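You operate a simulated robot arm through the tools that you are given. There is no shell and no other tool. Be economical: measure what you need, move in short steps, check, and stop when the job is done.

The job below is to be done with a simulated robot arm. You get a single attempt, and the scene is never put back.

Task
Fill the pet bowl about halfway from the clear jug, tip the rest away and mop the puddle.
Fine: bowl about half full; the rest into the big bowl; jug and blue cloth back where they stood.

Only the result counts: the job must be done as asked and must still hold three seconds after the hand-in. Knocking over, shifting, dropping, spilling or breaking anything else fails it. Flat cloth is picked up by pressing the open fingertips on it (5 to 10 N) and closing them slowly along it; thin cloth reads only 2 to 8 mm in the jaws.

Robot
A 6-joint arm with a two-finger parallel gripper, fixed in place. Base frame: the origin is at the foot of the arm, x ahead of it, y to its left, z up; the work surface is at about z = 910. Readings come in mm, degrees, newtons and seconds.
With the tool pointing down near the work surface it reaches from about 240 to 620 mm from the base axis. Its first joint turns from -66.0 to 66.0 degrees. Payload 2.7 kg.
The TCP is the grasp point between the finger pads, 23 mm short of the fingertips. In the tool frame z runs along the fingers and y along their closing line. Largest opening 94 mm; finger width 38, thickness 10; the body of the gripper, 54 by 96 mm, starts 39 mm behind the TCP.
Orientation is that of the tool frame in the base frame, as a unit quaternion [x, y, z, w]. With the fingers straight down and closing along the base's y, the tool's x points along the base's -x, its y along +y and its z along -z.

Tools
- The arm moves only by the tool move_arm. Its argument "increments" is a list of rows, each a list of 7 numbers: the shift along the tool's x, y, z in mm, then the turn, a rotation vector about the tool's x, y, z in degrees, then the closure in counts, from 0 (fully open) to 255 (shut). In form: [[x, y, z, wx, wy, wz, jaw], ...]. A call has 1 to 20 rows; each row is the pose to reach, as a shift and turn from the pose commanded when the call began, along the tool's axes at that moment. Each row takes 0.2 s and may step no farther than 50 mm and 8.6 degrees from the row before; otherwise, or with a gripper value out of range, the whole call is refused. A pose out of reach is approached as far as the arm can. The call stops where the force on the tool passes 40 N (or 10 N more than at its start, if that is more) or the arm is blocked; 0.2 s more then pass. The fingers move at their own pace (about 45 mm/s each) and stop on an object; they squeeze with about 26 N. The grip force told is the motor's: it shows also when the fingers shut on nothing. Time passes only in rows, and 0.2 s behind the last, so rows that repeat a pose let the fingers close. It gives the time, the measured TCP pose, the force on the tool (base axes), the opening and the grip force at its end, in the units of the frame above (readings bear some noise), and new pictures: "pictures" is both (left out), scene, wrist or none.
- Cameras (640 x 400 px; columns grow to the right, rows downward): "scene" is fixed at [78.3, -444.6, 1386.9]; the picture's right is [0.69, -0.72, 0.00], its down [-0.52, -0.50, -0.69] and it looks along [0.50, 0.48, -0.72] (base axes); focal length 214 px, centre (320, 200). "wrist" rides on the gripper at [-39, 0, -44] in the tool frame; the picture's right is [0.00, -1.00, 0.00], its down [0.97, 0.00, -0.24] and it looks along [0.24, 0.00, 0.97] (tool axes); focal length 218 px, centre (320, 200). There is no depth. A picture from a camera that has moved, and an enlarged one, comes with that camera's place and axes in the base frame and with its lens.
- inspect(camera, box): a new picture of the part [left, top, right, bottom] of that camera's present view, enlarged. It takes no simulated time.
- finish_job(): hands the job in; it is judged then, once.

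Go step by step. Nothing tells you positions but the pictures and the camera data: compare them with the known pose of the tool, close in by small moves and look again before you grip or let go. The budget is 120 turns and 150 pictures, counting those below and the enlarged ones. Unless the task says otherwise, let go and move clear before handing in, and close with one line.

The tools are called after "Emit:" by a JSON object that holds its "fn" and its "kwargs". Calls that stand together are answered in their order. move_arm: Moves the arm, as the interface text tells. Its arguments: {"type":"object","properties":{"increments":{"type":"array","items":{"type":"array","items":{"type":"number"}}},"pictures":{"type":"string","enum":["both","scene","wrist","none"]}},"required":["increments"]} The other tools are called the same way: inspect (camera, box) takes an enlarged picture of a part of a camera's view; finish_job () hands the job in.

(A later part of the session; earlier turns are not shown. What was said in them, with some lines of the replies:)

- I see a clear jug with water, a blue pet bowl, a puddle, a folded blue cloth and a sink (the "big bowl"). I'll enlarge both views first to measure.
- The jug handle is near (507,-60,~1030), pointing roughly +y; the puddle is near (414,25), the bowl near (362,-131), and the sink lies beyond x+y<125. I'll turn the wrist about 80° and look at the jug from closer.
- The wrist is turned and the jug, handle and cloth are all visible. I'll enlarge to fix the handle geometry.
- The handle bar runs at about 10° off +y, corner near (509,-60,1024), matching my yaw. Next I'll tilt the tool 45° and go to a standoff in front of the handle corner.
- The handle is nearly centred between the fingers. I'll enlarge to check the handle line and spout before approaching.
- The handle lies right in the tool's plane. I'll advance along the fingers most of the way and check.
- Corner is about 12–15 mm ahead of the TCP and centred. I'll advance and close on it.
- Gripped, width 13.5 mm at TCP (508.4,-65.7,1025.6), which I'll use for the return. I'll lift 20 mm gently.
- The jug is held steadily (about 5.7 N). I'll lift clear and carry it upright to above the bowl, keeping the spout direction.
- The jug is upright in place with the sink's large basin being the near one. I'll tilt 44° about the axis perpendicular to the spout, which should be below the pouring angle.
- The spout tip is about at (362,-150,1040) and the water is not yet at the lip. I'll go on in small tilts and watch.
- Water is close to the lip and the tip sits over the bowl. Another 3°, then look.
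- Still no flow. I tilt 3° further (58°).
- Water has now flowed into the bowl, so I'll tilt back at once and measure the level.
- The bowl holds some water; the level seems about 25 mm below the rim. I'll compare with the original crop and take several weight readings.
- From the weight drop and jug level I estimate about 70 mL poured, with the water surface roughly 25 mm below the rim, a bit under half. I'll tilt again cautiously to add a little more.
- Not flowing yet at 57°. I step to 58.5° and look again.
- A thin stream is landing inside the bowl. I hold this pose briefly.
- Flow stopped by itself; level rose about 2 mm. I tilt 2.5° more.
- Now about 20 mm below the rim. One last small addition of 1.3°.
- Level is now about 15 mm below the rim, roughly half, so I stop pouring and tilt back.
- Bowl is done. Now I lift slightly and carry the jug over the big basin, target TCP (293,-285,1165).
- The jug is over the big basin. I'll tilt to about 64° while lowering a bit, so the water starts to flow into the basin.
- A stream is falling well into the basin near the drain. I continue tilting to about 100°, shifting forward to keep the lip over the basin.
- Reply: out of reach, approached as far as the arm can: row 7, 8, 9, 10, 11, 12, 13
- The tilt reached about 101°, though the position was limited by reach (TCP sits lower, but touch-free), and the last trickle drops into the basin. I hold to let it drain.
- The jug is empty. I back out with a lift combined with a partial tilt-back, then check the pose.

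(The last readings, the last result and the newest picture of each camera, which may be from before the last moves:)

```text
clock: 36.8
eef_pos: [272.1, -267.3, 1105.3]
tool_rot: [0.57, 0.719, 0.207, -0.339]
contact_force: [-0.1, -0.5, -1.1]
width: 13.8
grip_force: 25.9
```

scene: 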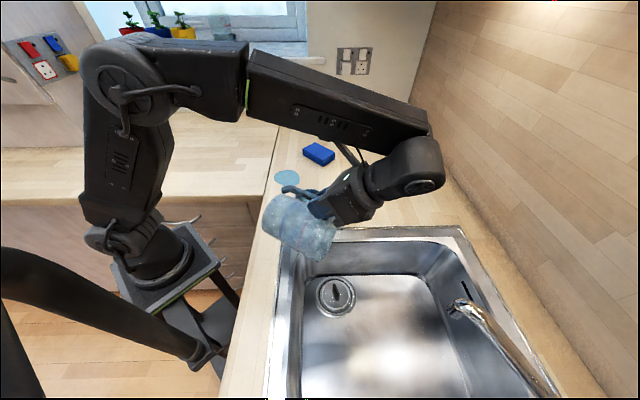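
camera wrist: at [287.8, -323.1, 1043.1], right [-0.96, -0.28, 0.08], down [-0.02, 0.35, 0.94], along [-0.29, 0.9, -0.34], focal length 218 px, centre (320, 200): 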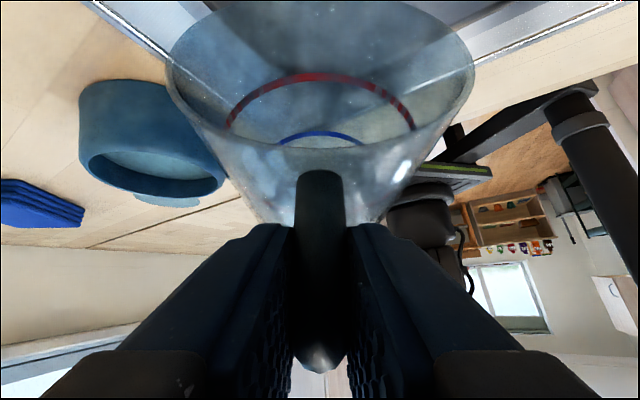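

The commanded pose followed the actual one, good. Now I lift 80 mm more and bring the jug fully upright.

Emit:
{"fn": "move_arm", "kwargs": {"increments": [[10, -1, -9, -0.12, -2, 0.13, 255], [22, -3, -21, -0.37, -6, 0.39, 255], [36, -4, -34, -0.74, -12, 0.78, 255], [48, -6, -45, -1.1, -18, 1.17, 255], [55, -7, -52, -1.5, -24, 1.56, 255], [58, -7, -55, -1.86, -30, 1.95, 255], [58, -7, -55, -2.23, -36, 2.34, 255], [58, -7, -55, -2.6, -42, 2.73, 255], [58, -7, -55, -2.98, -48, 3.12, 255], [58, -7, -55, -3.35, -54, 3.5, 255], [58, -7, -55, -3.72, -60, 3.9, 255], [58, -7, -55, -4.1, -66, 4.3, 255], [58, -7, -55, -4.46, -72, 4.68, 255], [58, -7, -55, -4.84, -78, 5.07, 255], [58, -7, -55, -5.2, -84, 5.46, 255], [58, -7, -55, -5.5, -88.5, 5.75, 255], [58, -7, -55, -5.66, -91, 5.9, 255], [58, -7, -55, -5.66, -91, 5.9, 255]]}}

```text
clock: 40.6
eef_pos: [272.7, -265.9, 1185.9]
tool_rot: [0.593, 0.709, -0.244, 0.292]
contact_force: [0.3, -0.4, -1.2]
width: 13.7
grip_force: 26.4
camera wrist: at [271.4, -263.6, 1244.9], right [-0.98, -0.18, 0.0], down [-0.15, 0.85, -0.51], along [0.09, -0.5, -0.86], focal length 218 px, centre (320, 200)
```

scene: 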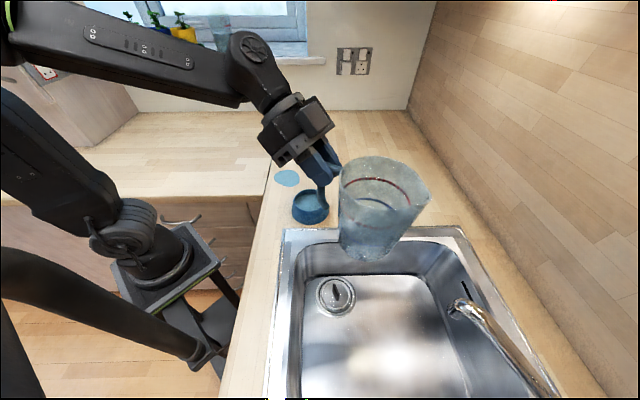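
wrist: 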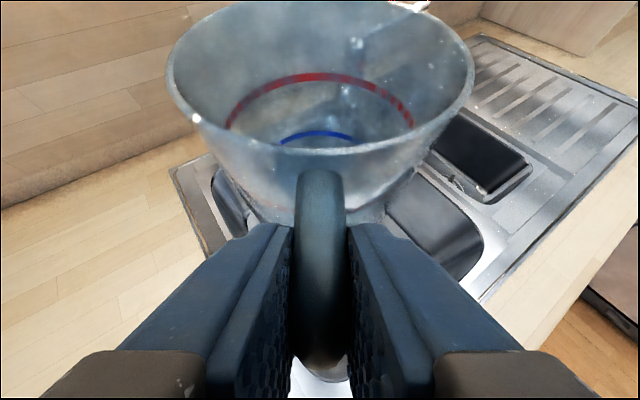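

Upright and matching the original grip orientation. Now I carry the jug to above its original spot at (508.4,-65.7).

Emit:
{"fn": "move_arm", "kwargs": {"increments": [[3, 5, -2, 0, 0, 0, 255], [8, 16, -5, 0, 0, 0, 255], [17, 33, -10, 0, 0, 0, 255], [28, 54, -17, 0, 0, 0, 255], [39, 75, -23, 0, 0, 0, 255], [50, 96, -30, 0, 0, 0, 255], [61, 117, -36, 0, 0, 0, 255], [72, 138, -43, 0, 0, 0, 255], [83, 159, -49, 0, 0, 0, 255], [94, 180, -56, 0, 0, 0, 255], [105, 201, -62, 0, 0, 0, 255], [116, 222, -69, 0, 0, 0, 255], [126, 241, -74, 0, 0, 0, 255], [133, 255, -79, 0, 0, 0, 255], [138, 264, -81, 0, 0, 0, 255], [139, 266.5, -82.3, 0, 0, 0, 255], [139, 266.5, -82.3, 0, 0, 0, 255]], "pictures": "scene"}}

```text
clock: 44.2
eef_pos: [506.6, -65.6, 1145.7]
tool_rot: [0.594, 0.709, -0.244, 0.291]
contact_force: [0.1, -0.4, -2.5]
width: 14.0
grip_force: 26.4
```

scene: 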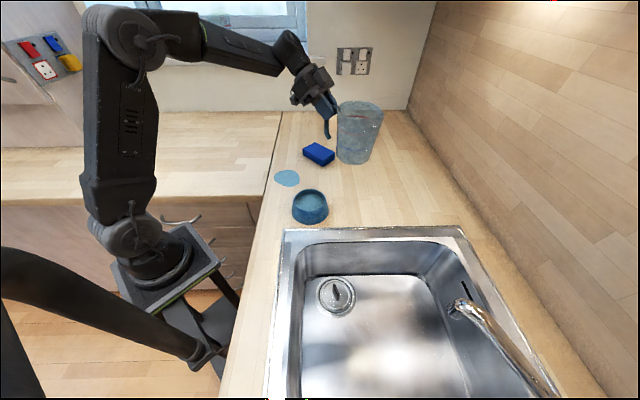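

Now descending vertically to just above the counter.

Emit:
{"fn": "move_arm", "kwargs": {"increments": [[8, 1, 8, 0, 0, 0, 255], [22, 1.5, 22, 0, 0, 0, 255], [36, 1.8, 36, 0, 0, 0, 255], [50, 1.8, 50, 0, 0, 0, 255], [62, 1.8, 62, 0, 0, 0, 255], [72, 1.8, 72, 0, 0, 0, 255], [79, 1.8, 79, 0, 0, 0, 255], [82, 1.8, 82, 0, 0, 0, 255], [82, 1.8, 82, 0, 0, 0, 255]], "pictures": "none"}}

Emit:
{"fn": "inspect", "kwargs": {"camera": "scene", "box": [250, 120, 410, 240]}}

```text
clock: 46.2
eef_pos: [509.5, -66.2, 1029.4]
tool_rot: [0.594, 0.709, -0.245, 0.292]
contact_force: [-0.4, -0.1, -2.6]
width: 13.7
grip_force: 26.6
```

```text
3.33 times, centred on (330, 180) of scene
camera zoom: at [78.3, -444.6, 1386.9], right [0.69, -0.72, 0.0], down [-0.52, -0.5, -0.69], along [0.5, 0.48, -0.72], focal length 715 px, centre (287, 267)
```

zoom: 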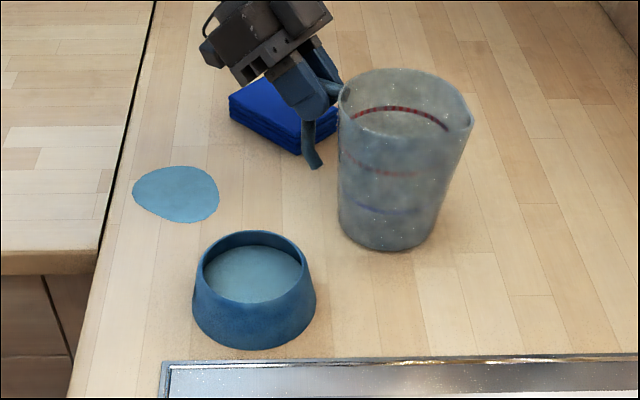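

The jug lines up with its original place. I creep down until it touches.

Emit:
{"fn": "move_arm", "kwargs": {"increments": [[0.7, 0, 0.7, 0, 0, 0, 255], [1.4, 0, 1.4, 0, 0, 0, 255], [2.1, 0, 2.1, 0, 0, 0, 255], [2.6, 0, 2.6, 0, 0, 0, 255]], "pictures": "none"}}

Emit:
{"fn": "inspect", "kwargs": {"camera": "scene", "box": [250, 120, 410, 240]}}

```text
clock: 47.2
eef_pos: [509.3, -66.0, 1025.7]
tool_rot: [0.594, 0.709, -0.244, 0.291]
contact_force: [0.1, 0.6, -0.7]
width: 13.6
grip_force: 25.9
```

```text
3.33 times, centred on (330, 180) of scene
camera zoom: at [78.3, -444.6, 1386.9], right [0.69, -0.72, 0.0], down [-0.52, -0.5, -0.69], along [0.5, 0.48, -0.72], focal length 715 px, centre (287, 267)
```

zoom: 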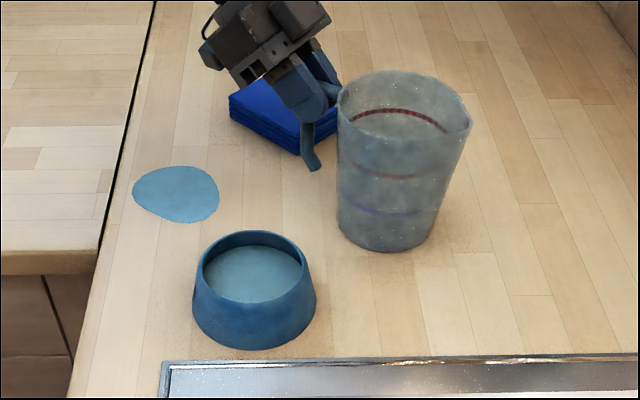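

Almost seated. I settle 1 mm more, then open slowly and look.

Emit:
{"fn": "move_arm", "kwargs": {"increments": [[0.7, 0, 0.7, 0, 0, 0, 255], [0.7, 0, 0.7, 0, 0, 0, 235], [0.7, 0, 0.7, 0, 0, 0, 215], [0.7, 0, 0.7, 0, 0, 0, 190], [0.7, 0, 0.7, 0, 0, 0, 100], [0.7, 0, 0.7, 0, 0, 0, 0], [0.7, 0, 0.7, 0, 0, 0, 0], [0.7, 0, 0.7, 0, 0, 0, 0]], "pictures": "wrist"}}

Emit:
{"fn": "inspect", "kwargs": {"camera": "scene", "box": [250, 120, 410, 240]}}

```text
clock: 49.0
eef_pos: [508.3, -66.0, 1025.9]
tool_rot: [0.594, 0.709, -0.245, 0.291]
contact_force: [0.3, 0.5, 0.1]
width: 94.3
grip_force: 0.0
camera wrist: at [508.1, -62.9, 1085.3], right [-0.98, -0.17, 0.0], down [-0.15, 0.85, -0.51], along [0.09, -0.5, -0.86], focal length 218 px, centre (320, 200)
```

wrist: 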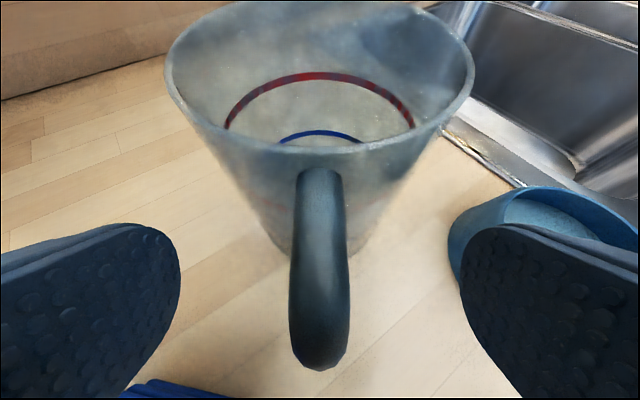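

```text
3.33 times, centred on (330, 180) of scene
camera zoom: at [78.3, -444.6, 1386.9], right [0.69, -0.72, 0.0], down [-0.52, -0.5, -0.69], along [0.5, 0.48, -0.72], focal length 715 px, centre (287, 267)
```

zoom: 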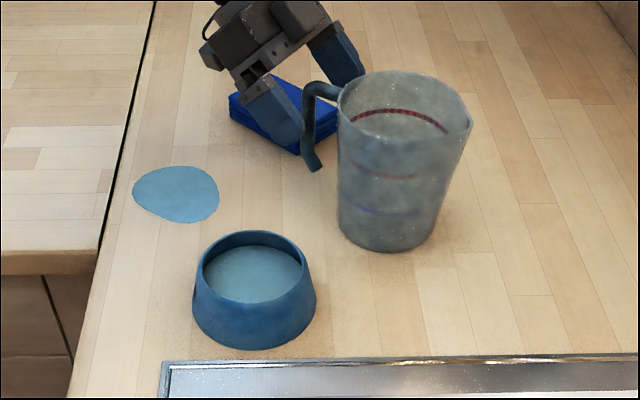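

The jug stands freely within a few mm of its place. I back out along the fingers and go to a straight-down pose to view the cloth and puddle.

Emit:
{"fn": "move_arm", "kwargs": {"increments": [[0, 0, -12, 0, 0, 0, 0], [0, 0, -30, 0, 0, 0, 0], [0, 0, -55, 0, 0, 0, 0], [0, 0, -80, 0, 0, 0, 0], [0, 0, -100, 0, 0, 0, 0], [-3, 3, -115, 0, 7.5, 0, 0], [-6, 5, -130, 0, 15, 0, 0], [-9, 7, -145, 0, 22.5, 0, 0], [-11, 9, -155, 0, 30, 0, 0], [-13, 10, -162, 0, 37.5, 0, 0], [-13, 10, -162, 0, 45, 0, 0], [-13, 10, -162, 0, 45, 0, 0]]}}

Emit:
{"fn": "inspect", "kwargs": {"camera": "scene", "box": [265, 130, 385, 235]}}

```text
clock: 51.6
eef_pos: [500.1, 40.6, 1148.9]
tool_rot: [0.642, 0.767, 0.003, -0.002]
contact_force: [0.0, -1.2, 0.0]
width: 94.1
grip_force: 0.1
camera wrist: at [506.9, 1.3, 1194.2], right [-0.98, -0.18, 0.0], down [-0.17, 0.95, 0.25], along [-0.04, 0.24, -0.97], focal length 218 px, centre (320, 200)
```

scene: 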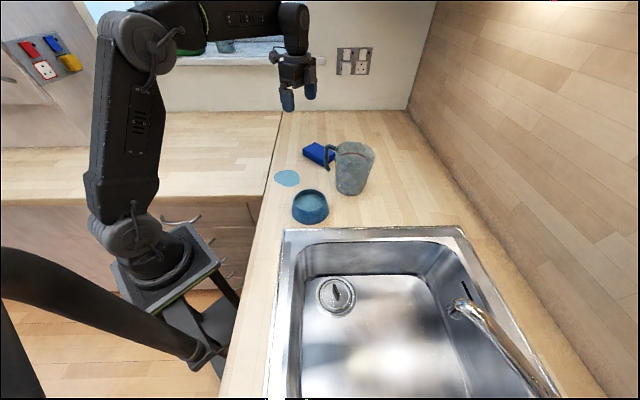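
wrist: 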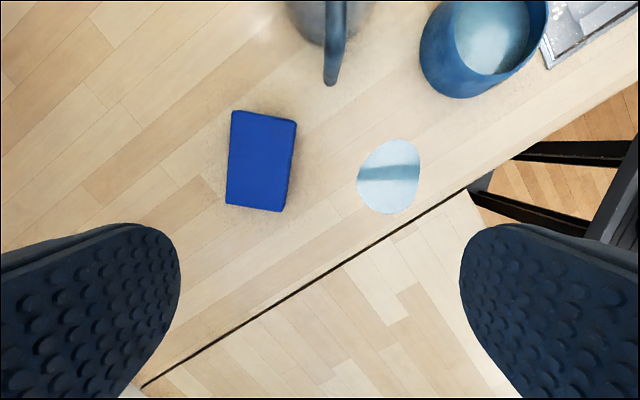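

```text
3.81 times, centred on (325, 182) of scene
camera zoom: at [78.3, -444.6, 1386.9], right [0.69, -0.72, 0.0], down [-0.52, -0.5, -0.69], along [0.5, 0.48, -0.72], focal length 817 px, centre (301, 267)
```

zoom: 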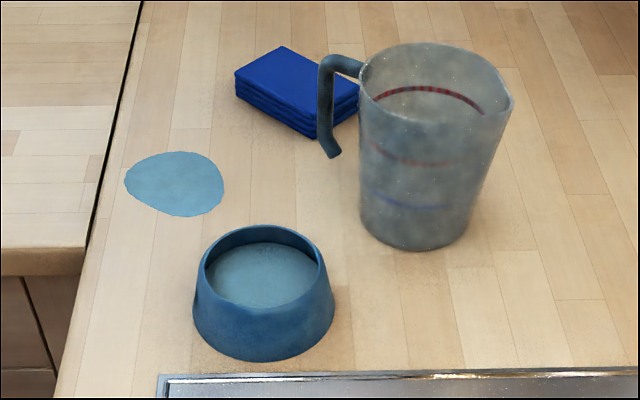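

Jug, bowl and cloth are as wanted; the cloth stack spans about x 538–611, y −19–92, and the puddle is centred near (412,25). I'll go above the cloth with the fingers closing along x.

Emit:
{"fn": "move_arm", "kwargs": {"increments": [[-3, 12, 22, 0, 0, 2, 0], [-6, 25, 46, 0, 0, 4, 0], [-9, 37, 70, 0, 0, 6, 0], [-12, 50, 94, 0, 0, 8, 0], [-15, 62, 118, 0, 0, 10, 0], [-17, 73, 139, 0, 0, 10, 0], [-17, 73, 139, 0, 0, 10, 0]]}}

Emit:
{"fn": "inspect", "kwargs": {"camera": "scene", "box": [265, 90, 385, 195]}}

```text
clock: 53.2
eef_pos: [574.4, 36.2, 1007.8]
tool_rot: [0.706, 0.708, 0.002, -0.001]
contact_force: [0.0, -0.9, 0.5]
width: 94.1
grip_force: 0.0
camera wrist: at [574.6, -2.5, 1052.7], right [-1.0, 0.0, 0.0], down [0.0, 0.97, 0.25], along [0.0, 0.25, -0.97], focal length 218 px, centre (320, 200)
```

scene: 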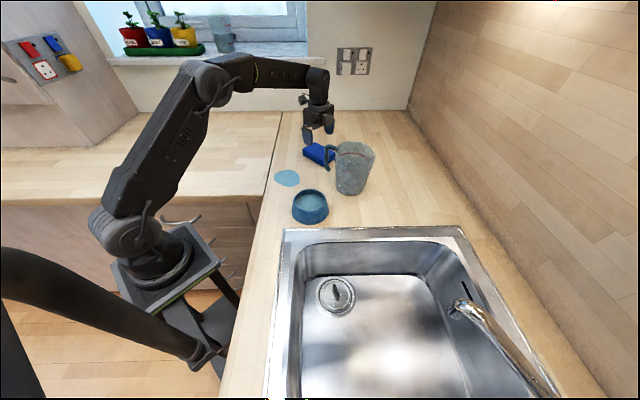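
wrist: 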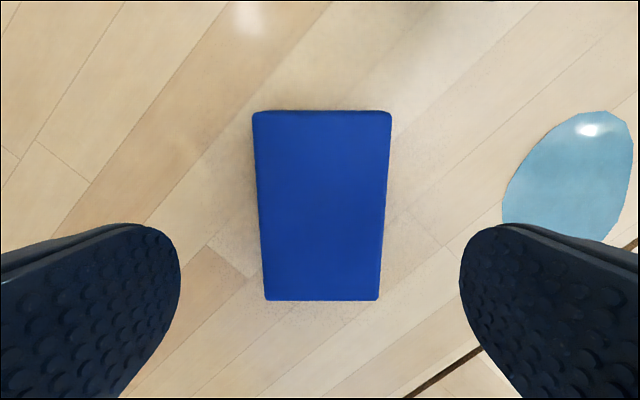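

```text
3.81 times, centred on (325, 142) of scene
camera zoom: at [78.3, -444.6, 1386.9], right [0.69, -0.72, 0.0], down [-0.52, -0.5, -0.69], along [0.5, 0.48, -0.72], focal length 817 px, centre (301, 419)
```

zoom: 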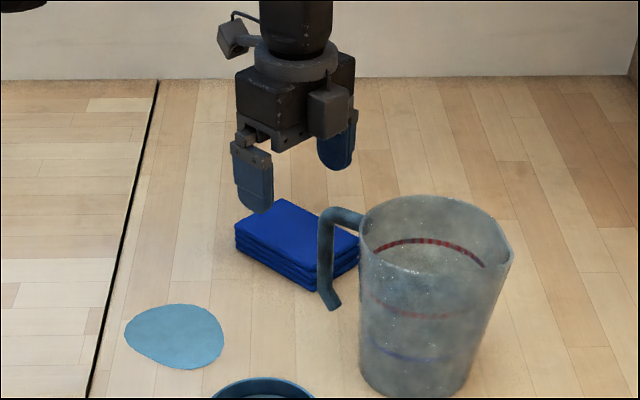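

The cloth is centred between the fingers (75 mm wide, 94 mm opening). I descend with the fingertips to about 5 mm above the counter and close slowly.

Emit:
{"fn": "move_arm", "kwargs": {"increments": [[2, 0, 20, 0, 0, 0, 0], [2, 0, 40, 0, 0, 0, 0], [2, 0, 58, 0, 0, 0, 0], [2, 0, 68, 0, 0, 0, 0], [2, 0, 71, 0, 0, 0, 0], [2, 0, 71, 0, 0, 0, 0]]}}

Emit:
{"fn": "inspect", "kwargs": {"camera": "scene", "box": [275, 110, 365, 185]}}

```text
clock: 54.6
eef_pos: [573.9, 40.2, 939.2]
tool_rot: [0.707, 0.708, 0.002, -0.002]
contact_force: [0.3, 0.9, 0.1]
width: 94.1
grip_force: 0.1
camera wrist: at [574.3, 0.6, 983.4], right [-1.0, 0.0, 0.0], down [0.0, 0.97, 0.25], along [0.0, 0.25, -0.97], focal length 218 px, centre (320, 200)
```

scene: 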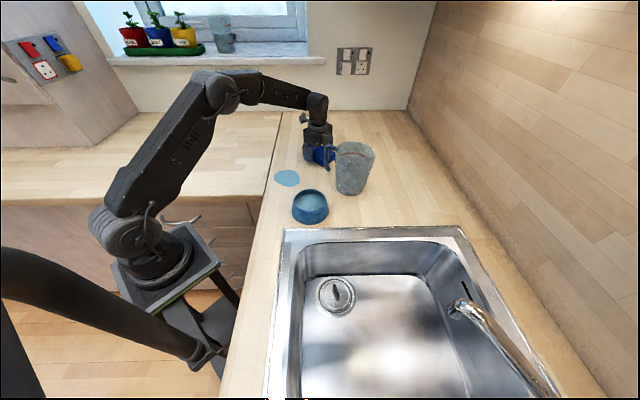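
wrist: 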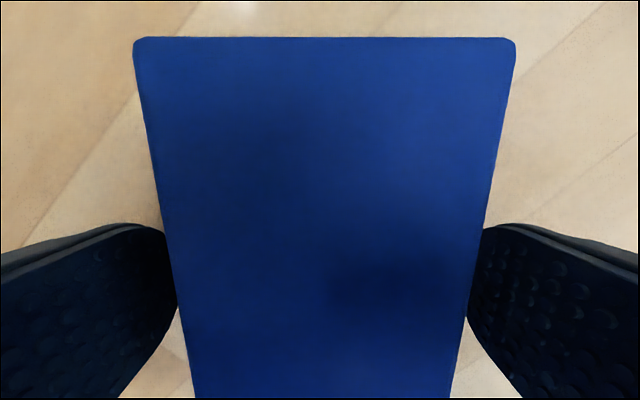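

```text
5.33 times, centred on (320, 148) of scene
camera zoom: at [78.3, -444.6, 1386.9], right [0.69, -0.72, 0.0], down [-0.52, -0.5, -0.69], along [0.5, 0.48, -0.72], focal length 1144 px, centre (320, 480)
```

zoom: 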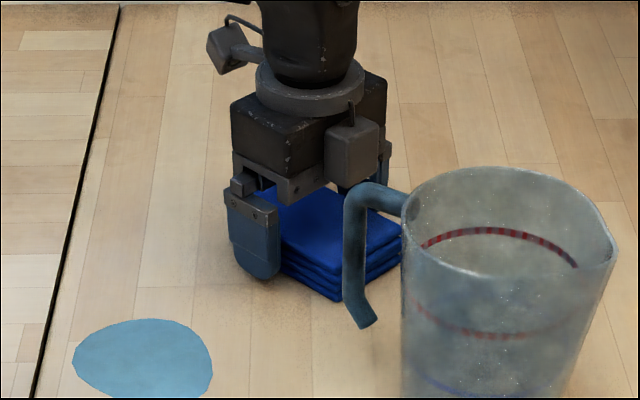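

Fingers straddle the cloth. I close slowly.

Emit:
{"fn": "move_arm", "kwargs": {"increments": [[0, 0, 0, 0, 0, 0, 20], [0, 0, 0, 0, 0, 0, 40], [0, 0, 0, 0, 0, 0, 55], [0, 0, 0, 0, 0, 0, 70], [0, 0, 0, 0, 0, 0, 85], [0, 0, 0, 0, 0, 0, 100], [0, 0, 0, 0, 0, 0, 100]]}}

```text
clock: 56.2
eef_pos: [575.4, 38.8, 938.1]
tool_rot: [0.706, 0.708, 0.002, -0.002]
contact_force: [-0.1, 1.3, -0.8]
width: 68.9
grip_force: 26.0
camera wrist: at [574.4, 0.6, 983.6], right [-1.0, 0.0, 0.0], down [0.0, 0.97, 0.25], along [0.0, 0.25, -0.97], focal length 218 px, centre (320, 200)
```

scene: 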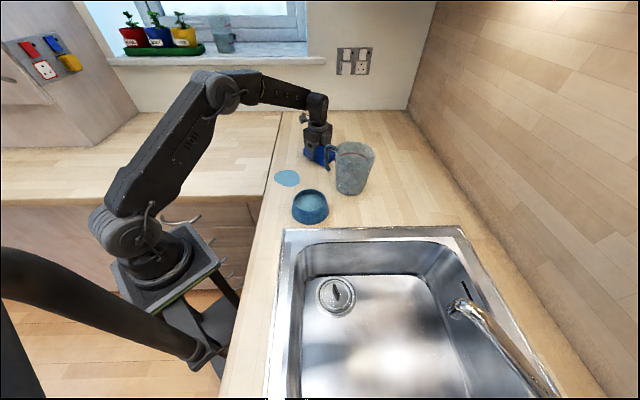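
wrist: 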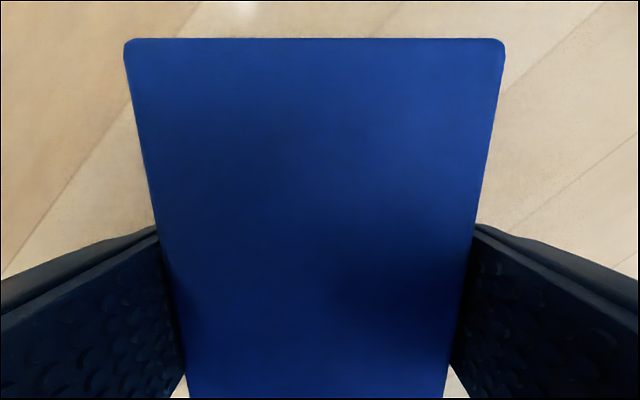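

The cloth is held firmly as a 69 mm block. I lift 50 mm and carry it over the puddle.

Emit:
{"fn": "move_arm", "kwargs": {"increments": [[0, 0, -5, 0, 0, 0, 150], [0, 0, -15, 0, 0, 0, 150], [0, 0, -30, 0, 0, 0, 150], [0, 0, -45, 0, 0, 0, 150], [0, -10, -50, 0, 0, 0, 150], [-2, -30, -50, 0, 0, 0, 150], [-4, -55, -50, 0, 0, 0, 150], [-7, -80, -50, 0, 0, 0, 150], [-9, -105, -50, 0, 0, 0, 150], [-11, -130, -50, 0, 0, 0, 150], [-13, -150, -50, 0, 0, 0, 150], [-14, -163, -50, 0, 0, 0, 150], [-14, -163, -50, 0, 0, 0, 150]]}}

Emit:
{"fn": "inspect", "kwargs": {"camera": "scene", "box": [235, 110, 385, 230]}}

```text
clock: 59.0
eef_pos: [409.9, 23.0, 988.1]
tool_rot: [0.706, 0.708, 0.001, -0.002]
contact_force: [-0.7, 0.6, -0.4]
width: 69.2
grip_force: 25.8
camera wrist: at [409.8, -15.6, 1033.5], right [-1.0, 0.0, 0.0], down [0.0, 0.97, 0.25], along [0.0, 0.25, -0.97], focal length 218 px, centre (320, 200)
```

scene: 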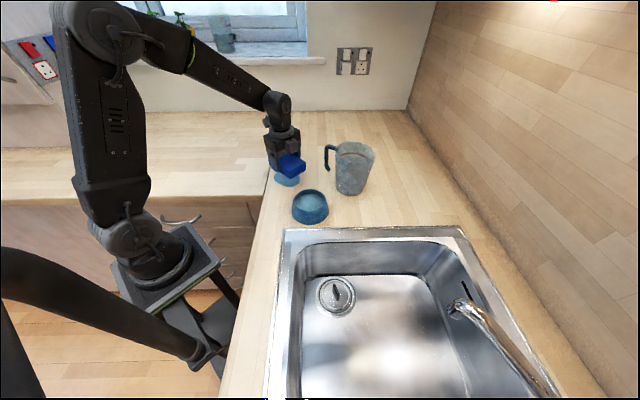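
wrist: 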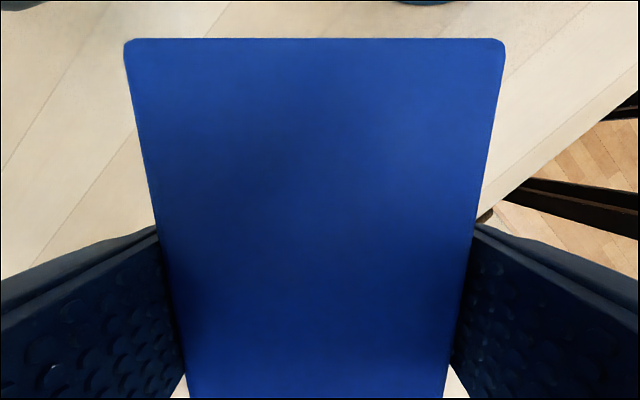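

```text
3.33 times, centred on (310, 170) of scene
camera zoom: at [78.3, -444.6, 1386.9], right [0.69, -0.72, 0.0], down [-0.52, -0.5, -0.69], along [0.5, 0.48, -0.72], focal length 715 px, centre (353, 300)
```

zoom: 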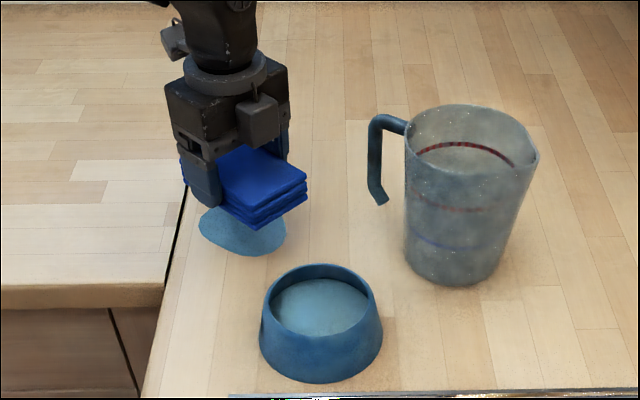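

The cloth is above the puddle. I lower it to contact and press lightly.

Emit:
{"fn": "move_arm", "kwargs": {"increments": [[2, 0, 15, 0, 0, 0, 150], [2, 0, 30, 0, 0, 0, 150], [2, 0, 42, 0, 0, 0, 150], [2, 0, 48, 0, 0, 0, 150], [2, 0, 50, 0, 0, 0, 150], [2, 0, 51, 0, 0, 0, 150]], "pictures": "none"}}

Emit:
{"fn": "inspect", "kwargs": {"camera": "scene", "box": [235, 110, 385, 230]}}

```text
clock: 60.4
eef_pos: [412.7, 26.4, 939.4]
tool_rot: [0.707, 0.708, 0.001, -0.001]
contact_force: [-0.8, 0.7, 1.8]
width: 69.1
grip_force: 25.9
```

```text
3.33 times, centred on (310, 170) of scene
camera zoom: at [78.2, -444.6, 1386.9], right [0.69, -0.72, 0.0], down [-0.52, -0.5, -0.69], along [0.5, 0.48, -0.72], focal length 715 px, centre (353, 300)
```

zoom: 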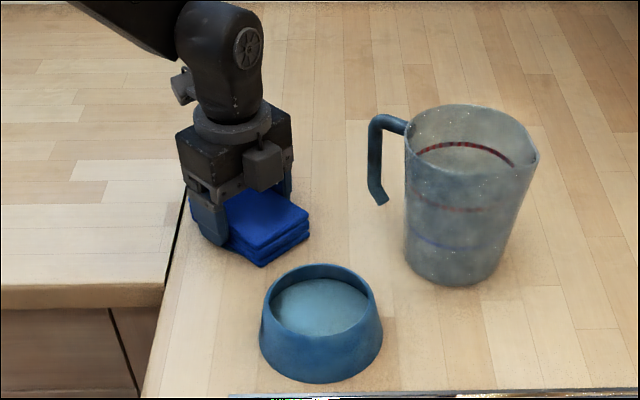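

Contact made (about 2 N). I press slightly more and wipe over the puddle in small strokes.

Emit:
{"fn": "move_arm", "kwargs": {"increments": [[0, 0, 1.5, 0, 0, 0, 150], [0, 7, 1.5, 0, 0, 0, 150], [0, 14, 1.5, 0, 0, 0, 150], [0, 22, 1.5, 0, 0, 0, 150], [0, 14, 1.5, 0, 0, 0, 150], [0, 7, 1.5, 0, 0, 0, 150], [-3, 0, 1.5, 0, 0, 0, 150], [-6, -8, 1.5, 0, 0, 0, 150], [-6, -16, 1.5, 0, 0, 0, 150], [-6, -8, 1.5, 0, 0, 0, 150], [0, 0, 1.5, 0, 0, 0, 150], [8, 8, 1.5, 0, 0, 0, 150], [12, 14, 1.5, 0, 0, 0, 150], [5, 7, 1.5, 0, 0, 0, 150], [-8, 4, 1.5, 0, 0, 0, 150], [-15, 0, 1.5, 0, 0, 0, 150], [-8, 0, 1.5, 0, 0, 0, 150], [0, 0, 1.5, 0, 0, 0, 150]], "pictures": "none"}}

Emit:
{"fn": "inspect", "kwargs": {"camera": "scene", "box": [235, 110, 385, 230]}}

```text
clock: 64.2
eef_pos: [412.4, 24.1, 935.9]
tool_rot: [0.707, 0.707, 0.0, -0.002]
contact_force: [-1.7, -6.6, 11.8]
width: 69.3
grip_force: 26.1
```

```text
3.33 times, centred on (310, 170) of scene
camera zoom: at [78.1, -444.8, 1386.9], right [0.69, -0.72, 0.0], down [-0.52, -0.5, -0.69], along [0.5, 0.48, -0.72], focal length 715 px, centre (353, 300)
```

zoom: 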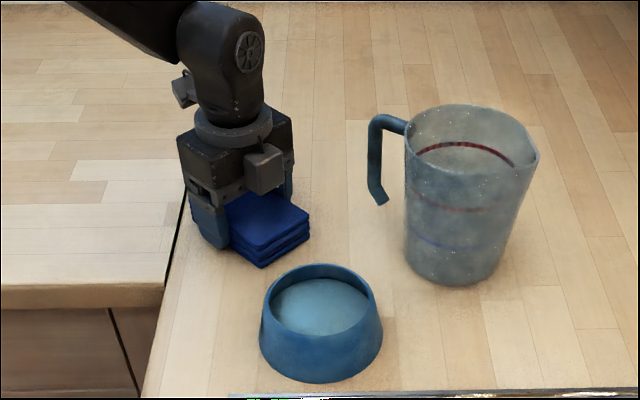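

The cloth darkened, so it is absorbing. I lift it straight up and look at the spot.

Emit:
{"fn": "move_arm", "kwargs": {"increments": [[0, 0, -3, 0, 0, 0, 150], [0, 0, -15, 0, 0, 0, 150], [0, 0, -35, 0, 0, 0, 150], [0, 0, -60, 0, 0, 0, 150], [0, 0, -85, 0, 0, 0, 150], [0, 0, -100, 0, 0, 0, 150]], "pictures": "none"}}

Emit:
{"fn": "inspect", "kwargs": {"camera": "scene", "box": [235, 110, 385, 230]}}

```text
clock: 65.6
eef_pos: [410.0, 25.6, 1036.6]
tool_rot: [0.706, 0.708, 0.001, -0.002]
contact_force: [-0.3, 1.4, -0.4]
width: 69.5
grip_force: 25.5
```

```text
3.33 times, centred on (310, 170) of scene
camera zoom: at [78.3, -444.6, 1386.9], right [0.69, -0.72, 0.0], down [-0.52, -0.5, -0.69], along [0.5, 0.48, -0.72], focal length 715 px, centre (353, 300)
```

zoom: 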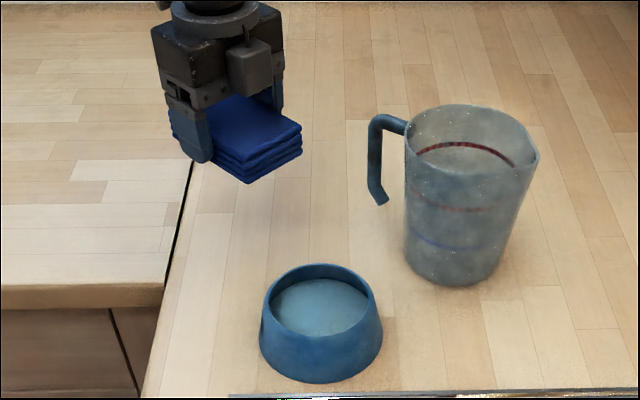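

The puddle is gone. I return the cloth to its original place.

Emit:
{"fn": "move_arm", "kwargs": {"increments": [[1, 10, 0, 0, 0, 0, 150], [3, 32, 0, 0, 0, 0, 150], [5, 58, 0, 0, 0, 0, 150], [7, 84, 0, 0, 0, 0, 150], [9, 110, 0, 0, 0, 0, 150], [11, 135, 0, 0, 0, 0, 150], [12, 154, 0, 0, 0, 0, 150], [12, 163, 0, 0, 0, 0, 150], [12, 163, 15, 0, 0, 0, 150], [12, 163, 40, 0, 0, 0, 150], [12, 163, 65, 0, 0, 0, 150], [12, 163, 85, 0, 0, 0, 150], [12, 163, 94, 0, 0, 0, 150], [12, 163, 97, 0, 0, 0, 150], [12, 163, 98.5, 0, 0, 0, 150]]}}

Emit:
{"fn": "inspect", "kwargs": {"camera": "scene", "box": [265, 130, 385, 235]}}

```text
clock: 68.8
eef_pos: [575.9, 38.8, 937.8]
tool_rot: [0.707, 0.708, 0.002, -0.002]
contact_force: [1.2, -0.3, 0.4]
width: 69.0
grip_force: 26.3
camera wrist: at [575.9, -0.6, 982.5], right [-1.0, 0.0, 0.0], down [0.0, 0.97, 0.25], along [0.0, 0.25, -0.97], focal length 218 px, centre (320, 200)
```

scene: 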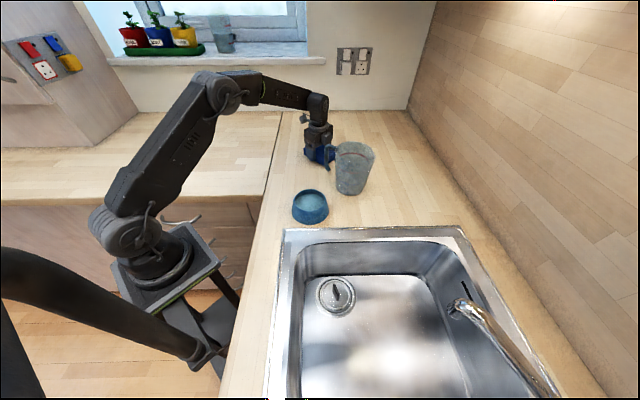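
wrist: 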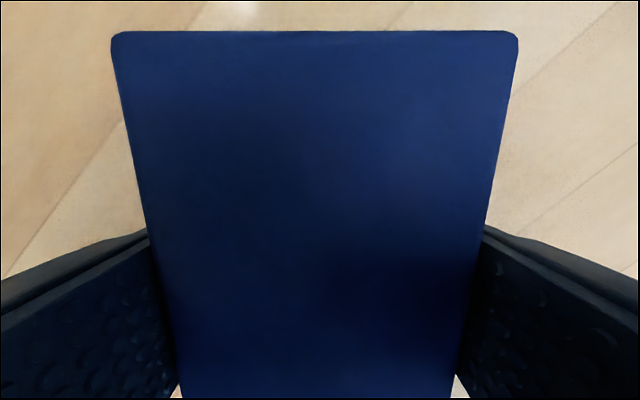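

```text
3.81 times, centred on (325, 182) of scene
camera zoom: at [78.3, -444.6, 1386.9], right [0.69, -0.72, 0.0], down [-0.52, -0.5, -0.69], along [0.5, 0.48, -0.72], focal length 817 px, centre (301, 267)
```

zoom: 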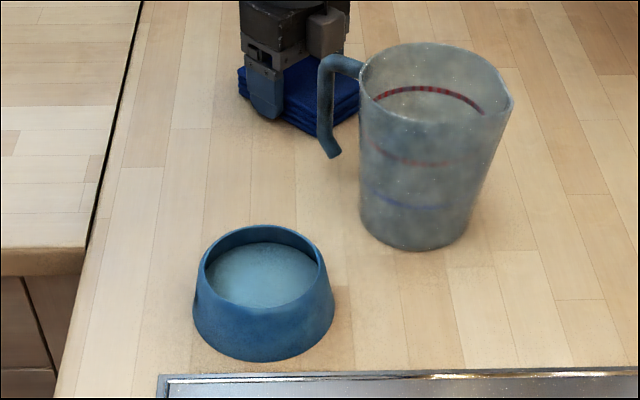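

The cloth is back at its spot. I let it down the last mm, open, and rise straight up.

Emit:
{"fn": "move_arm", "kwargs": {"increments": [[0, 0, 0.8, 0, 0, 0, 150], [0, 0, 0.8, 0, 0, 0, 70], [0, 0, 0.8, 0, 0, 0, 30], [0, 0, 0.8, 0, 0, 0, 0], [0, 0, 0.8, 0, 0, 0, 0], [0, 0, 0.8, 0, 0, 0, 0], [0, 0, -10, 0, 0, 0, 0], [0, 0, -30, 0, 0, 0, 0], [0, 0, -60, 0, 0, 0, 0], [0, 0, -100, 0, 0, 0, 0], [0, 0, -140, 0, 0, 0, 0], [0, 0, -180, 0, 0, 0, 0], [0, 0, -210, 0, 0, 0, 0]]}}

Emit:
{"fn": "inspect", "kwargs": {"camera": "scene", "box": [250, 120, 410, 240]}}

```text
clock: 71.6
eef_pos: [575.4, 38.0, 1146.4]
tool_rot: [0.707, 0.708, 0.001, -0.003]
contact_force: [0.5, -1.3, -0.8]
width: 94.0
grip_force: 0.1
camera wrist: at [574.8, -1.8, 1191.1], right [-1.0, 0.0, 0.0], down [0.0, 0.97, 0.24], along [0.0, 0.24, -0.97], focal length 218 px, centre (320, 200)
```

scene: 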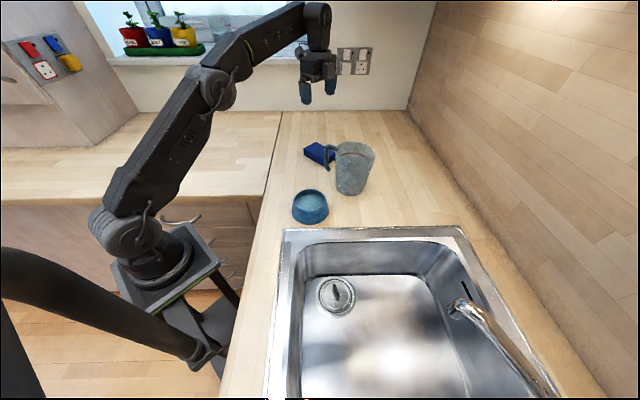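
wrist: 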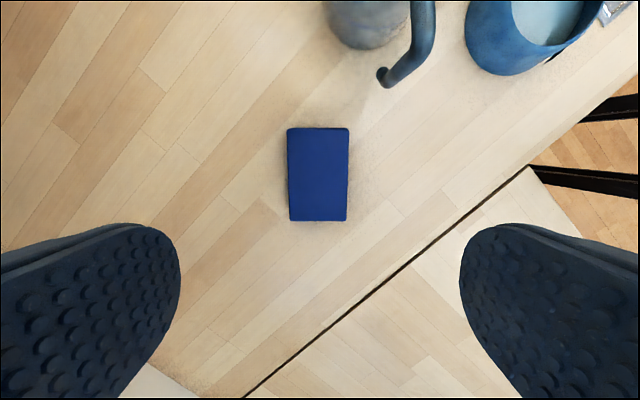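

```text
3.33 times, centred on (330, 180) of scene
camera zoom: at [78.3, -444.6, 1386.9], right [0.69, -0.72, 0.0], down [-0.52, -0.5, -0.69], along [0.5, 0.48, -0.72], focal length 715 px, centre (287, 267)
```

zoom: 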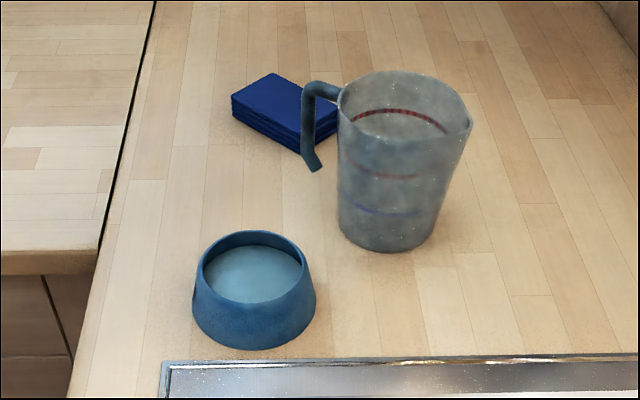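

Everything is in place. One last check of the sink edge and basin for stray drops.

Emit:
{"fn": "inspect", "kwargs": {"camera": "scene", "box": [250, 210, 450, 340]}}

```text
3.08 times, centred on (350, 275) of scene
camera zoom: at [78.3, -444.6, 1386.9], right [0.69, -0.72, 0.0], down [-0.52, -0.5, -0.69], along [0.5, 0.48, -0.72], focal length 660 px, centre (228, -31)
```

zoom: 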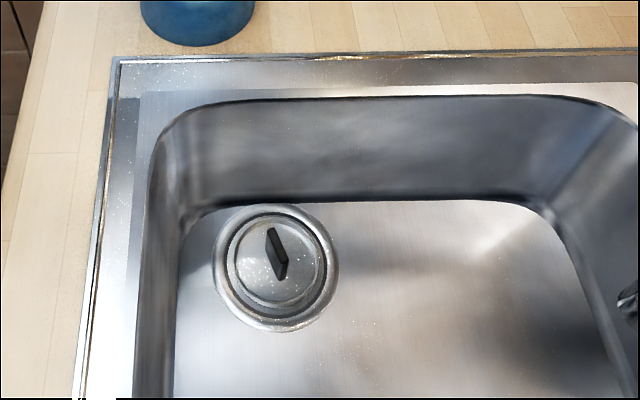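

No spills on the counter or the sink edge, and the arm is clear, so I'm handing in.

Emit:
{"fn": "finish_job", "kwargs": {}}

```text
The job is handed in.
```

I filled the pet bowl about halfway, tipped the rest into the big sink basin, mopped up the puddle, and put the jug and blue cloth back. The fill is my estimate from the pictures and weight, possibly up to 60–65%. The jug stands about 4 mm from its original spot.
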